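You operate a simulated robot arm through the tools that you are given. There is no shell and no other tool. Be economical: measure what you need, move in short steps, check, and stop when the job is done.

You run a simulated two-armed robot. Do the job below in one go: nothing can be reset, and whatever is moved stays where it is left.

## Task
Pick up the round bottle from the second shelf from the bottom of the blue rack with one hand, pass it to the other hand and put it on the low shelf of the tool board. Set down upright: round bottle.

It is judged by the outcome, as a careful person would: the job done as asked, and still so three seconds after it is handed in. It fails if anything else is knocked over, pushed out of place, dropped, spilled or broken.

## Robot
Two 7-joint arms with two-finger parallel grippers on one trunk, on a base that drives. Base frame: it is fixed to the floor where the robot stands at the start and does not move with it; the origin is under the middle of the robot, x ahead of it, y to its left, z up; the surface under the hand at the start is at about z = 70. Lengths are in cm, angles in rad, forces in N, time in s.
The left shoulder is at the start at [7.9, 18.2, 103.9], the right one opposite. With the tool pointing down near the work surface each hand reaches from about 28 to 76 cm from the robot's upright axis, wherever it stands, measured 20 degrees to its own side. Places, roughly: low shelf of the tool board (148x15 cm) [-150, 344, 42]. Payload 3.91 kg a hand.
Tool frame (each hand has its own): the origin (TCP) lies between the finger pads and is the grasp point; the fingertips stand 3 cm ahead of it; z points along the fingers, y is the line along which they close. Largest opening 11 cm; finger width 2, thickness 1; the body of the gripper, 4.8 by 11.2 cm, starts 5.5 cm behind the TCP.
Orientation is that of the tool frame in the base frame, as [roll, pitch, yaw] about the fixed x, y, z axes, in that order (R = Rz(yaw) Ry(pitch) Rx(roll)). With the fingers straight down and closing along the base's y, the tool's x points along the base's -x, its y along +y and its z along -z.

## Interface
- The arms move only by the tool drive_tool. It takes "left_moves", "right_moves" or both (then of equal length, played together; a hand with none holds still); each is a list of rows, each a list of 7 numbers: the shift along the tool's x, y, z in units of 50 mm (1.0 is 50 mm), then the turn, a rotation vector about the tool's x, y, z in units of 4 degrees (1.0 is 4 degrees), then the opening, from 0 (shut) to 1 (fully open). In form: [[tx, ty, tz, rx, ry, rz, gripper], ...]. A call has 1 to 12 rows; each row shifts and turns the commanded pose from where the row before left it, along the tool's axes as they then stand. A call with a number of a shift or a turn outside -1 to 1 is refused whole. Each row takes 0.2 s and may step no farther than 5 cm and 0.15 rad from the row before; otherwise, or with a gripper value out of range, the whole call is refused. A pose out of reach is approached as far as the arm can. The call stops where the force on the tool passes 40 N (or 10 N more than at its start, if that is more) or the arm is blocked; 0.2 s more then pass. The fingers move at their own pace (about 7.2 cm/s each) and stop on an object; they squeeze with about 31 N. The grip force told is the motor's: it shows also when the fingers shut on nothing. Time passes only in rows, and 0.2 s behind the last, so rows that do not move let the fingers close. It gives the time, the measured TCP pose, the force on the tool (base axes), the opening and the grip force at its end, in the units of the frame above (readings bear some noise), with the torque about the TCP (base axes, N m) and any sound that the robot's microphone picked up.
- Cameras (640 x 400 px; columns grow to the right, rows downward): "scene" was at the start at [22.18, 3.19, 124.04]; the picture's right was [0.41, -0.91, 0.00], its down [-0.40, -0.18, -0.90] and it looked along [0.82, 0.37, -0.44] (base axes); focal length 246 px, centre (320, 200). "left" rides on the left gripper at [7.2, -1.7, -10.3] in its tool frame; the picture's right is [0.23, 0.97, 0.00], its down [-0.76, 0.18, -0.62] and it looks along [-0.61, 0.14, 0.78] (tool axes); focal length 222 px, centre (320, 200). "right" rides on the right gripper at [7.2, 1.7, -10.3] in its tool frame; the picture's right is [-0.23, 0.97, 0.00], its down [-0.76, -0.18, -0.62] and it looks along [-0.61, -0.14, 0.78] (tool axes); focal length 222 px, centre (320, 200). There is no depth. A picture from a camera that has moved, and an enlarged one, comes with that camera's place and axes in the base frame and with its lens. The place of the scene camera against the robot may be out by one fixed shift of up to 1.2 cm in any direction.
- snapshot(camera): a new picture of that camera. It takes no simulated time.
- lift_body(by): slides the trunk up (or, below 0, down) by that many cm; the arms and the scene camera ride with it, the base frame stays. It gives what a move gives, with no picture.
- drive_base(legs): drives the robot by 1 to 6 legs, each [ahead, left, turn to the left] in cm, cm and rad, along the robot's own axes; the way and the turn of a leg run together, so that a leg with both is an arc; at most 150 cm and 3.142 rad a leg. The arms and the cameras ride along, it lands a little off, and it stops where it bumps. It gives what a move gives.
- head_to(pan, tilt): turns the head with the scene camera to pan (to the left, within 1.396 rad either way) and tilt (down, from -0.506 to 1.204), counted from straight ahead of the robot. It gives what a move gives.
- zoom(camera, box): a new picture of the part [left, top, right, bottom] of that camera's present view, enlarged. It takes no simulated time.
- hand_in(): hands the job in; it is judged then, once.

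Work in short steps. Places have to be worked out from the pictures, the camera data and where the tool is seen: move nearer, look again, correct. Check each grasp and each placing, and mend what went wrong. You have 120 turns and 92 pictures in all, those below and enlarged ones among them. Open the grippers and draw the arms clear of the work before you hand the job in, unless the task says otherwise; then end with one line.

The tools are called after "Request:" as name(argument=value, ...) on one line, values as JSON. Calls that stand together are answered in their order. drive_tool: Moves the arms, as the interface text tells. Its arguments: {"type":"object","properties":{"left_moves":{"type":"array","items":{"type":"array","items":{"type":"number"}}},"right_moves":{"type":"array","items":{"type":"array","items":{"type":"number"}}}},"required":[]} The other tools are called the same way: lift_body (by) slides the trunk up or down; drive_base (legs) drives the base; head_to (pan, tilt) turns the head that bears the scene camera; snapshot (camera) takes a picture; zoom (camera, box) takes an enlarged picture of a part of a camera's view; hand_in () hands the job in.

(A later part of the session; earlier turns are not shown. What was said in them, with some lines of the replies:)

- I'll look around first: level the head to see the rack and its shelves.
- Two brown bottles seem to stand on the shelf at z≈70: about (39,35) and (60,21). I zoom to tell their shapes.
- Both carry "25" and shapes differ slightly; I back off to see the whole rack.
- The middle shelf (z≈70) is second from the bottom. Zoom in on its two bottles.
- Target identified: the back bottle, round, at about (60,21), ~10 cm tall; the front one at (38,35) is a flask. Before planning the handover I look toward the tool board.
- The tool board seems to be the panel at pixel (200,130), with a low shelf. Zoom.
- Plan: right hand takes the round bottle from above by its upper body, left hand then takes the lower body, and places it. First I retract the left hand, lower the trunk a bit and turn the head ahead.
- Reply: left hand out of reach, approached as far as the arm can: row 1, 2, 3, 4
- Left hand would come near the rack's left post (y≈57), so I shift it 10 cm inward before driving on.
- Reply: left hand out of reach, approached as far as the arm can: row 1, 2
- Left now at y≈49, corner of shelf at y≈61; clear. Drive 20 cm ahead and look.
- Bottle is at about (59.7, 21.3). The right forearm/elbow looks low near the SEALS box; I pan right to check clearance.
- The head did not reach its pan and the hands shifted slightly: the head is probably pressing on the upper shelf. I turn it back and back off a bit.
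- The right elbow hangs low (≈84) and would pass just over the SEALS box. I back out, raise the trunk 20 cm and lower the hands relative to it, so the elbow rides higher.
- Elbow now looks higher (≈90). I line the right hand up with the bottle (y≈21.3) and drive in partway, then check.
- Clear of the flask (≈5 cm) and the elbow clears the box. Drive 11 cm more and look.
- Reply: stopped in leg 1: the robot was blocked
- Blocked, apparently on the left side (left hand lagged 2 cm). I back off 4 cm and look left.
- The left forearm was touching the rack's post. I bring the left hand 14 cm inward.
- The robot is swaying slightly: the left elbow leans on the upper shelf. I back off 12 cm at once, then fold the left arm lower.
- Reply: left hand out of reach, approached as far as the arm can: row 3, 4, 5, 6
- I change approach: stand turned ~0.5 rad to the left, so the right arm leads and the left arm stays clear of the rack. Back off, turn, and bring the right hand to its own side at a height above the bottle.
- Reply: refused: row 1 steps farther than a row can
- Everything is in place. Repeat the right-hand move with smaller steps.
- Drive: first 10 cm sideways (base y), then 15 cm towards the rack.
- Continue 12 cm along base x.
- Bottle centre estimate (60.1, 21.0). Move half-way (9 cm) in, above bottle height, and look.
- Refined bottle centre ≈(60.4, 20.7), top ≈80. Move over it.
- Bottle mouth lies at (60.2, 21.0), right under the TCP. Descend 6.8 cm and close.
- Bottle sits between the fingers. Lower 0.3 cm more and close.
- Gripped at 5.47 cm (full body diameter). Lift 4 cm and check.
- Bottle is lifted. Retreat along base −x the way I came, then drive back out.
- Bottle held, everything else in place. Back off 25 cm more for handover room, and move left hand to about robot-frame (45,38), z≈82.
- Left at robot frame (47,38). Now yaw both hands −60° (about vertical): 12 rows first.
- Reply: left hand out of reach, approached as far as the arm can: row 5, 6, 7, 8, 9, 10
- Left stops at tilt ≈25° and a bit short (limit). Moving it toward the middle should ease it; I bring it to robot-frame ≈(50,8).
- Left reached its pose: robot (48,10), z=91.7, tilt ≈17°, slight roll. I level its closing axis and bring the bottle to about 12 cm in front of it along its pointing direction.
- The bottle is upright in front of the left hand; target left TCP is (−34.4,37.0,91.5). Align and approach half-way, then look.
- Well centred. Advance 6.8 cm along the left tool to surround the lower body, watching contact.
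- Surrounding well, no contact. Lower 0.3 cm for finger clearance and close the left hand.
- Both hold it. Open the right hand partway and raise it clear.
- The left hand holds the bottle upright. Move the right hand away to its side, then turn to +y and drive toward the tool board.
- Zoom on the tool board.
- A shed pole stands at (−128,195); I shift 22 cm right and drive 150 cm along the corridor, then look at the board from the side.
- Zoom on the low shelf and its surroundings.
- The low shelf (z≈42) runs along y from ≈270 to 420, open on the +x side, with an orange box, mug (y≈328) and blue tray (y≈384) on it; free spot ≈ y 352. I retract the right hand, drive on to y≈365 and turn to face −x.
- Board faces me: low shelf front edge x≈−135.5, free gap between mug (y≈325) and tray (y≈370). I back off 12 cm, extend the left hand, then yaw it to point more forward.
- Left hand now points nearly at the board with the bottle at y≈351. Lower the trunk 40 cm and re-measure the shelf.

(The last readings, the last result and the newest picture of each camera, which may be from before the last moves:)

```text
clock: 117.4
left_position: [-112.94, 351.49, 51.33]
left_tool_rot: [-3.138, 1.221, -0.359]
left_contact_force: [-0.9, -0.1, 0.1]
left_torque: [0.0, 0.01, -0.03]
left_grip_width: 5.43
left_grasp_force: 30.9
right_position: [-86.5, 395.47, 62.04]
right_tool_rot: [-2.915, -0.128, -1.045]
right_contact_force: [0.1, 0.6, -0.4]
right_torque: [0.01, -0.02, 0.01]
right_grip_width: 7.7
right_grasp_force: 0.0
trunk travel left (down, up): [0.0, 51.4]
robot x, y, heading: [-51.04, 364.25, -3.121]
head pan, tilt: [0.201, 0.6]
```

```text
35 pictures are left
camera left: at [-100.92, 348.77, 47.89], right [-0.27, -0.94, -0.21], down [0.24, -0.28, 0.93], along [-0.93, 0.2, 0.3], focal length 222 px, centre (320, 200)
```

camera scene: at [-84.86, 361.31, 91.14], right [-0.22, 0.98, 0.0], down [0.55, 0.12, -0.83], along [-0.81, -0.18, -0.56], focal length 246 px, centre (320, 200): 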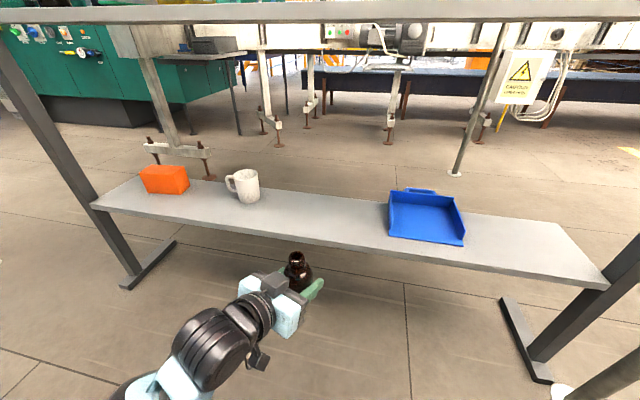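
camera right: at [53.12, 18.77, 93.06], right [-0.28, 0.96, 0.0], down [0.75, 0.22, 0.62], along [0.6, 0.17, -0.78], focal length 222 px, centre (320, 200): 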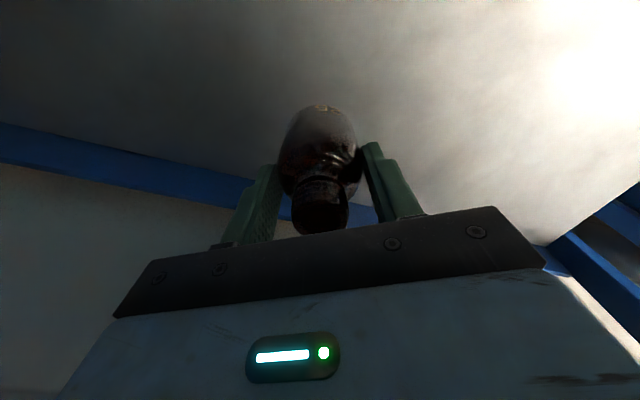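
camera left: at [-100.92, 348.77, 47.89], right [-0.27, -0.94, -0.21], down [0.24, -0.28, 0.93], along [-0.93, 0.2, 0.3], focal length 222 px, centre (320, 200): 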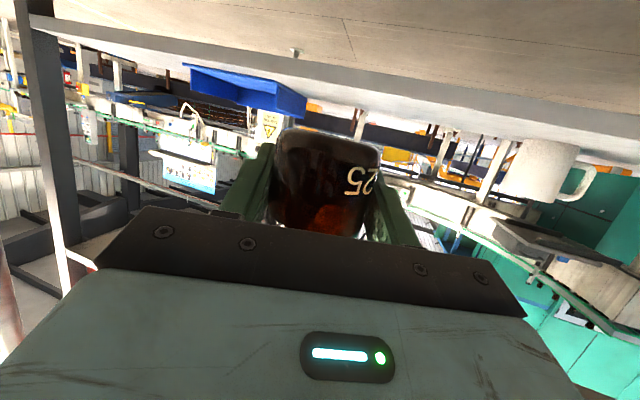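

Shelf: z≈42, front edge x≈−135.5, free from y 326 to 369. Bottle bottom is at ≈49. Drive ahead 20 cm with 4 cm left, then check both sides.

Request:
drive_base(legs=[[20, 4, -0.02]])

Request:
snapshot(camera="scene")

Request:
snapshot(camera="left")

```text
clock: 119.0
left_position: [-132.8, 348.24, 51.3]
left_tool_rot: [-3.139, 1.222, -0.37]
left_contact_force: [-0.7, 0.2, 0.7]
left_torque: [-0.02, 0.0, -0.04]
left_grip_width: 5.46
left_grasp_force: 31.0
right_position: [-105.79, 391.79, 62.05]
right_tool_rot: [-2.917, -0.127, -1.056]
right_contact_force: [0.7, 0.6, 0.9]
right_torque: [0.02, -0.03, -0.03]
right_grip_width: 7.69
right_grasp_force: 0.2
trunk travel left (down, up): [0.0, 51.4]
robot x, y, heading: [-70.93, 360.05, -3.131]
head pan, tilt: [0.201, 0.6]
```

```text
34 pictures are left
camera scene: at [-104.63, 357.58, 91.14], right [-0.21, 0.98, 0.0], down [0.55, 0.12, -0.82], along [-0.81, -0.17, -0.57], focal length 246 px, centre (320, 200)
```

scene: 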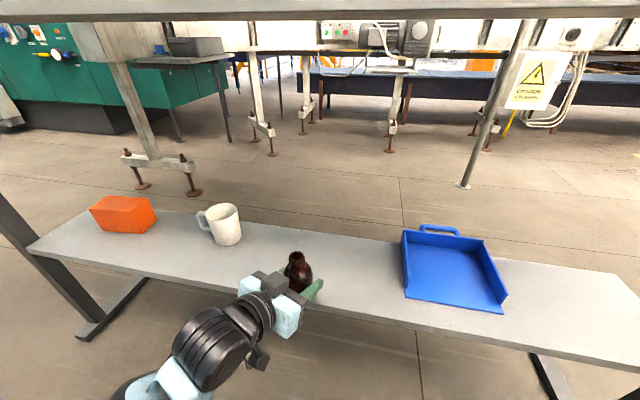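

```text
33 pictures are left
camera left: at [-120.84, 345.23, 47.89], right [-0.28, -0.94, -0.21], down [0.24, -0.28, 0.93], along [-0.93, 0.21, 0.3], focal length 222 px, centre (320, 200)
```

left: 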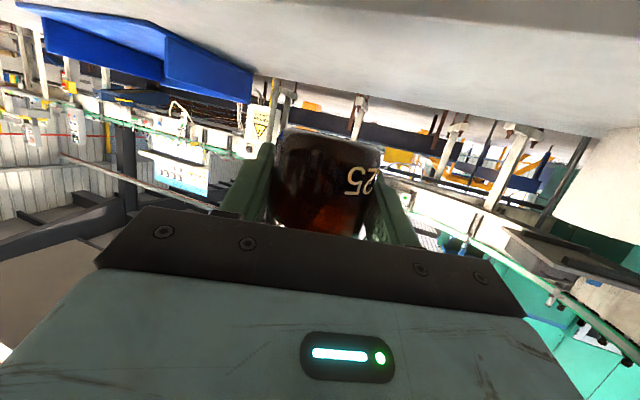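

Line-up good. Advance 9 cm over the shelf with the arm.

Request:
drive_tool(left_moves=[[-0.278, 0.369, 0.763, 0, 0, 0, 0], [-0.278, 0.369, 0.763, 0, 0, 0, 0], [0, 0, 0, 0, 0, 0, 0]])

Request:
zoom(camera="scene", box=[180, 200, 420, 360])

```text
clock: 119.8
left_position: [-141.63, 347.73, 51.26]
left_tool_rot: [-3.138, 1.221, -0.369]
left_contact_force: [-0.3, 0.2, 0.1]
left_torque: [0.0, -0.02, -0.01]
left_grip_width: 5.45
left_grasp_force: 30.8
right_position: [-105.75, 391.8, 62.04]
right_tool_rot: [-2.914, -0.128, -1.057]
right_contact_force: [-0.5, -0.2, 0.1]
right_torque: [-0.01, -0.01, 0.0]
right_grip_width: 7.69
right_grasp_force: 0.0
trunk travel left (down, up): [0.0, 51.4]
robot x, y, heading: [-70.7, 360.29, -3.139]
head pan, tilt: [0.201, 0.6]
```

```text
2.50 times, centred on (300, 280) of scene
camera zoom: at [-104.63, 357.58, 91.14], right [-0.21, 0.98, 0.0], down [0.55, 0.12, -0.82], along [-0.81, -0.17, -0.57], focal length 614 px, centre (370, 0)
```

zoom: 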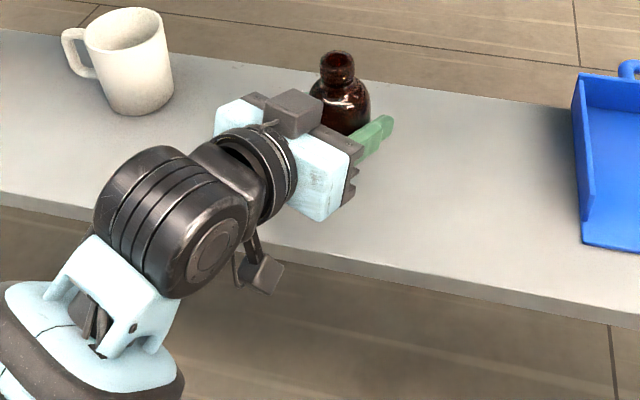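

Camera block hangs in front of the edge, clear. Lower 5.5 cm, then creep.

Request:
drive_tool(left_moves=[[0.517, 0, 0.188, 0, 0, 0, 0], [0.517, 0, 0.188, 0, 0, 0, 0], [0, 0, 0, 0, 0, 0, 0]])

Request:
drive_tool(left_moves=[[0.075, 0, 0.027, 0, 0, 0, 0], [0, 0, 0, 0, 0, 0, 0]])

Request:
drive_tool(left_moves=[[0.056, 0, 0.021, 0, 0, 0, 0], [0, 0, 0, 0, 0, 0, 0]])

Request:
drive_tool(left_moves=[[0.056, 0, 0.021, 0, 0, 0, 0], [0, 0, 0, 0, 0, 0, 0]])

Request:
zoom(camera="scene", box=[180, 200, 420, 360])

```text
clock: 120.6
left_position: [-141.63, 347.81, 45.76]
left_tool_rot: [-3.139, 1.222, -0.371]
left_contact_force: [-0.5, 0.0, 0.1]
left_torque: [0.01, 0.01, 0.02]
left_grip_width: 5.42
left_grasp_force: 30.9
right_position: [-105.94, 391.85, 62.03]
right_tool_rot: [-2.916, -0.127, -1.055]
right_contact_force: [0.0, -1.1, 0.6]
right_torque: [-0.01, -0.01, -0.04]
right_grip_width: 7.72
right_grasp_force: 0.0
trunk travel left (down, up): [0.0, 51.4]
robot x, y, heading: [-70.97, 360.12, -3.136]
head pan, tilt: [0.201, 0.6]
```

```text
clock: 121.2
left_position: [-141.6, 347.74, 45.27]
left_tool_rot: [-3.136, 1.221, -0.37]
left_contact_force: [1.1, 0.2, 0.1]
left_torque: [-0.03, -0.02, 0.0]
left_grip_width: 5.46
left_grasp_force: 31.1
right_position: [-105.89, 391.76, 61.97]
right_tool_rot: [-2.917, -0.128, -1.055]
right_contact_force: [0.4, -0.4, 0.7]
right_torque: [-0.04, -0.03, 0.02]
right_grip_width: 7.71
right_grasp_force: 0.1
trunk travel left (down, up): [0.0, 51.4]
robot x, y, heading: [-70.84, 360.34, -3.136]
head pan, tilt: [0.201, 0.6]
```

```text
clock: 121.8
left_position: [-141.77, 347.74, 45.03]
left_tool_rot: [-3.14, 1.222, -0.37]
left_contact_force: [0.8, -0.1, 0.2]
left_torque: [0.02, -0.01, -0.04]
left_grip_width: 5.44
left_grasp_force: 30.6
right_position: [-105.87, 391.8, 62.06]
right_tool_rot: [-2.916, -0.128, -1.056]
right_contact_force: [0.4, 0.8, -0.8]
right_torque: [-0.03, 0.02, 0.04]
right_grip_width: 7.71
right_grasp_force: 0.1
trunk travel left (down, up): [0.0, 51.4]
robot x, y, heading: [-71.14, 360.38, -3.136]
head pan, tilt: [0.201, 0.6]
```

```text
clock: 122.4
left_position: [-141.72, 347.59, 45.08]
left_tool_rot: [3.141, 1.226, -0.372]
left_contact_force: [0.4, -0.8, 7.3]
left_torque: [-0.2, -0.03, -0.01]
left_grip_width: 5.46
left_grasp_force: 31.2
right_position: [-105.8, 391.79, 61.91]
right_tool_rot: [-2.917, -0.127, -1.056]
right_contact_force: [0.2, 0.5, 1.4]
right_torque: [0.03, -0.01, -0.01]
right_grip_width: 7.7
right_grasp_force: 0.1
trunk travel left (down, up): [0.0, 51.4]
robot x, y, heading: [-70.84, 360.1, -3.133]
head pan, tilt: [0.201, 0.6]
```

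```text
2.50 times, centred on (300, 280) of scene
camera zoom: at [-104.57, 357.59, 91.16], right [-0.21, 0.98, 0.0], down [0.55, 0.12, -0.83], along [-0.81, -0.17, -0.56], focal length 614 px, centre (370, 0)
```

zoom: 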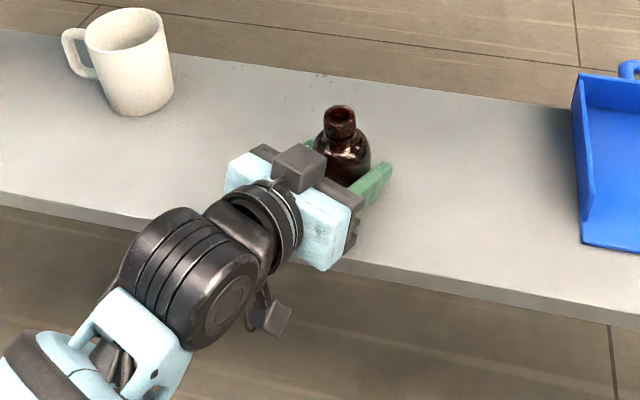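

Contact with the shelf (7 N up, torque small – through the bottle's base). Open the fingers gently.

Request:
drive_tool(left_moves=[[0, 0, 0, 0, 0, 0, 0.55], [0, 0, 0, 0, 0, 0, 0.65], [0, 0, 0, 0, 0, 0, 0.8], [0, 0, 0, 0, 0, 0, 0.9], [0, 0, 0, 0, 0, 0, 0.9]])

Request:
zoom(camera="scene", box=[180, 200, 420, 360])

Request:
snapshot(camera="left")

```text
clock: 123.6
left_position: [-141.82, 347.76, 44.92]
left_tool_rot: [-3.136, 1.222, -0.37]
left_contact_force: [0.6, -0.7, 0.8]
left_torque: [0.0, 0.0, -0.04]
left_grip_width: 9.9
left_grasp_force: 0.0
right_position: [-105.82, 391.81, 62.1]
right_tool_rot: [-2.917, -0.127, -1.056]
right_contact_force: [-0.4, 0.4, -0.4]
right_torque: [0.02, 0.01, -0.03]
right_grip_width: 7.72
right_grasp_force: 0.0
trunk travel left (down, up): [0.0, 51.4]
robot x, y, heading: [-70.86, 360.24, -3.134]
head pan, tilt: [0.201, 0.6]
```

```text
2.50 times, centred on (300, 280) of scene
camera zoom: at [-104.62, 357.58, 91.14], right [-0.21, 0.98, 0.0], down [0.55, 0.12, -0.83], along [-0.81, -0.17, -0.56], focal length 614 px, centre (370, 0)
```

zoom: 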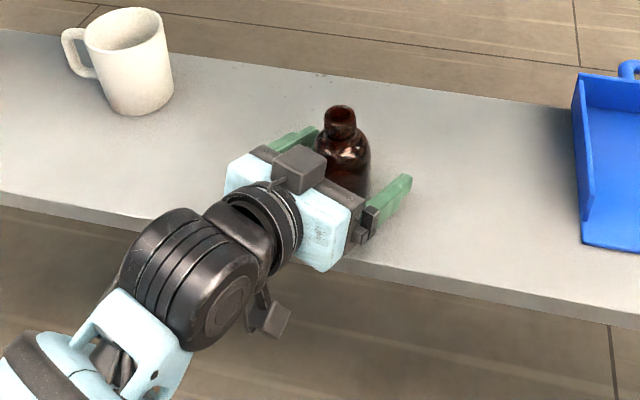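

```text
29 pictures are left
camera left: at [-129.79, 344.78, 41.4], right [-0.28, -0.94, -0.21], down [0.24, -0.28, 0.93], along [-0.93, 0.21, 0.3], focal length 222 px, centre (320, 200)
```

left: 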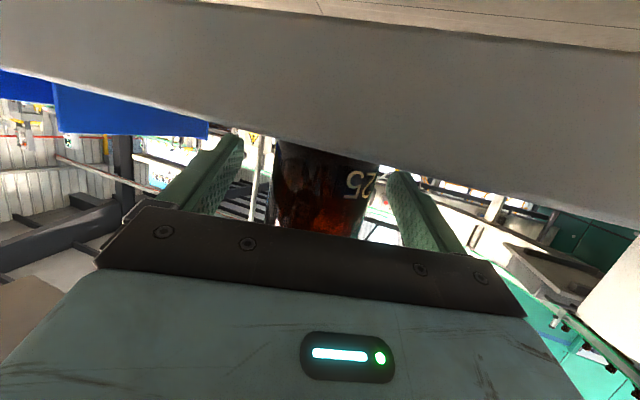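

Bottle stands free. Withdraw straight back along the tool axis.

Request:
drive_tool(left_moves=[[0, 0, -0.6, 0, 0, 0, 0.9], [0, 0, -0.9, 0, 0, 0, 0.9], [0, 0, -0.9, 0, 0, 0, 0.9], [0, 0, -0.9, 0, 0, 0, 0.9], [0, 0, 0, 0, 0, 0, 0.9]])

Request:
drive_base(legs=[[-15, 0, 0]])

Request:
snapshot(camera="scene")

Request:
zoom(camera="scene", box=[200, 120, 400, 280])

```text
clock: 124.8
left_position: [-127.04, 341.92, 50.18]
left_tool_rot: [-3.14, 1.221, -0.369]
left_contact_force: [-0.4, 0.4, -0.8]
left_torque: [0.0, 0.02, -0.03]
left_grip_width: 9.9
left_grasp_force: 0.1
right_position: [-105.82, 391.76, 61.94]
right_tool_rot: [-2.916, -0.129, -1.057]
right_contact_force: [0.1, -0.8, -0.2]
right_torque: [0.02, 0.0, 0.0]
right_grip_width: 7.72
right_grasp_force: 0.1
trunk travel left (down, up): [0.0, 51.4]
robot x, y, heading: [-71.1, 360.34, -3.139]
head pan, tilt: [0.201, 0.6]
```

```text
clock: 126.2
left_position: [-112.48, 342.13, 50.29]
left_tool_rot: [-3.137, 1.222, -0.37]
left_contact_force: [0.2, -0.1, 0.5]
left_torque: [0.02, 0.0, -0.01]
left_grip_width: 9.87
left_grasp_force: 0.0
right_position: [-91.3, 391.81, 62.01]
right_tool_rot: [-2.916, -0.125, -1.056]
right_contact_force: [-0.4, 0.1, 0.2]
right_torque: [0.0, 0.01, 0.0]
right_grip_width: 7.69
right_grasp_force: 0.0
trunk travel left (down, up): [0.0, 51.4]
robot x, y, heading: [-56.5, 359.87, -3.137]
head pan, tilt: [0.201, 0.6]
```

```text
28 pictures are left
camera scene: at [-90.02, 357.67, 91.14], right [-0.21, 0.98, 0.0], down [0.55, 0.12, -0.83], along [-0.81, -0.17, -0.56], focal length 246 px, centre (320, 200)
```

scene: 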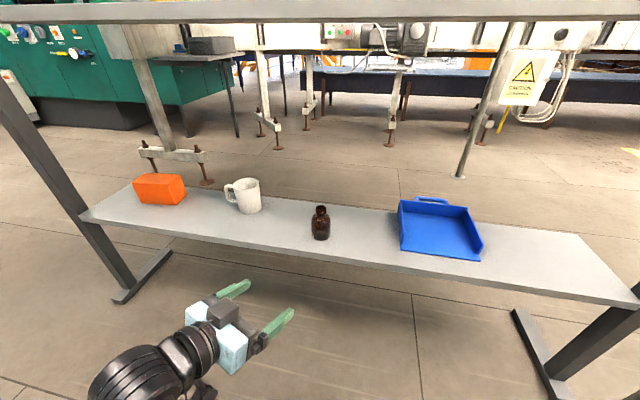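

```text
2.50 times, centred on (300, 200) of scene
camera zoom: at [-90.02, 357.67, 91.14], right [-0.21, 0.98, 0.0], down [0.55, 0.12, -0.83], along [-0.81, -0.17, -0.56], focal length 614 px, centre (370, 200)
```

zoom: 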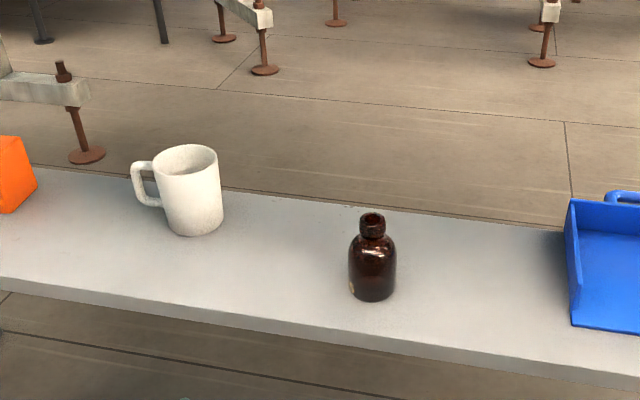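

The round bottle stands upright on the low shelf, the mug, tray and orange box are where they were, and both hands are open and clear. I hand the job in.

Request:
hand_in()

```text
The job is handed in.
```

The round bottle was picked up from the rack's second shelf with the right hand, passed to the left, and set down upright on the low shelf of the tool board. The robot's head and left arm touched the rack a few times on the way in, but nothing was seen to move or fall.
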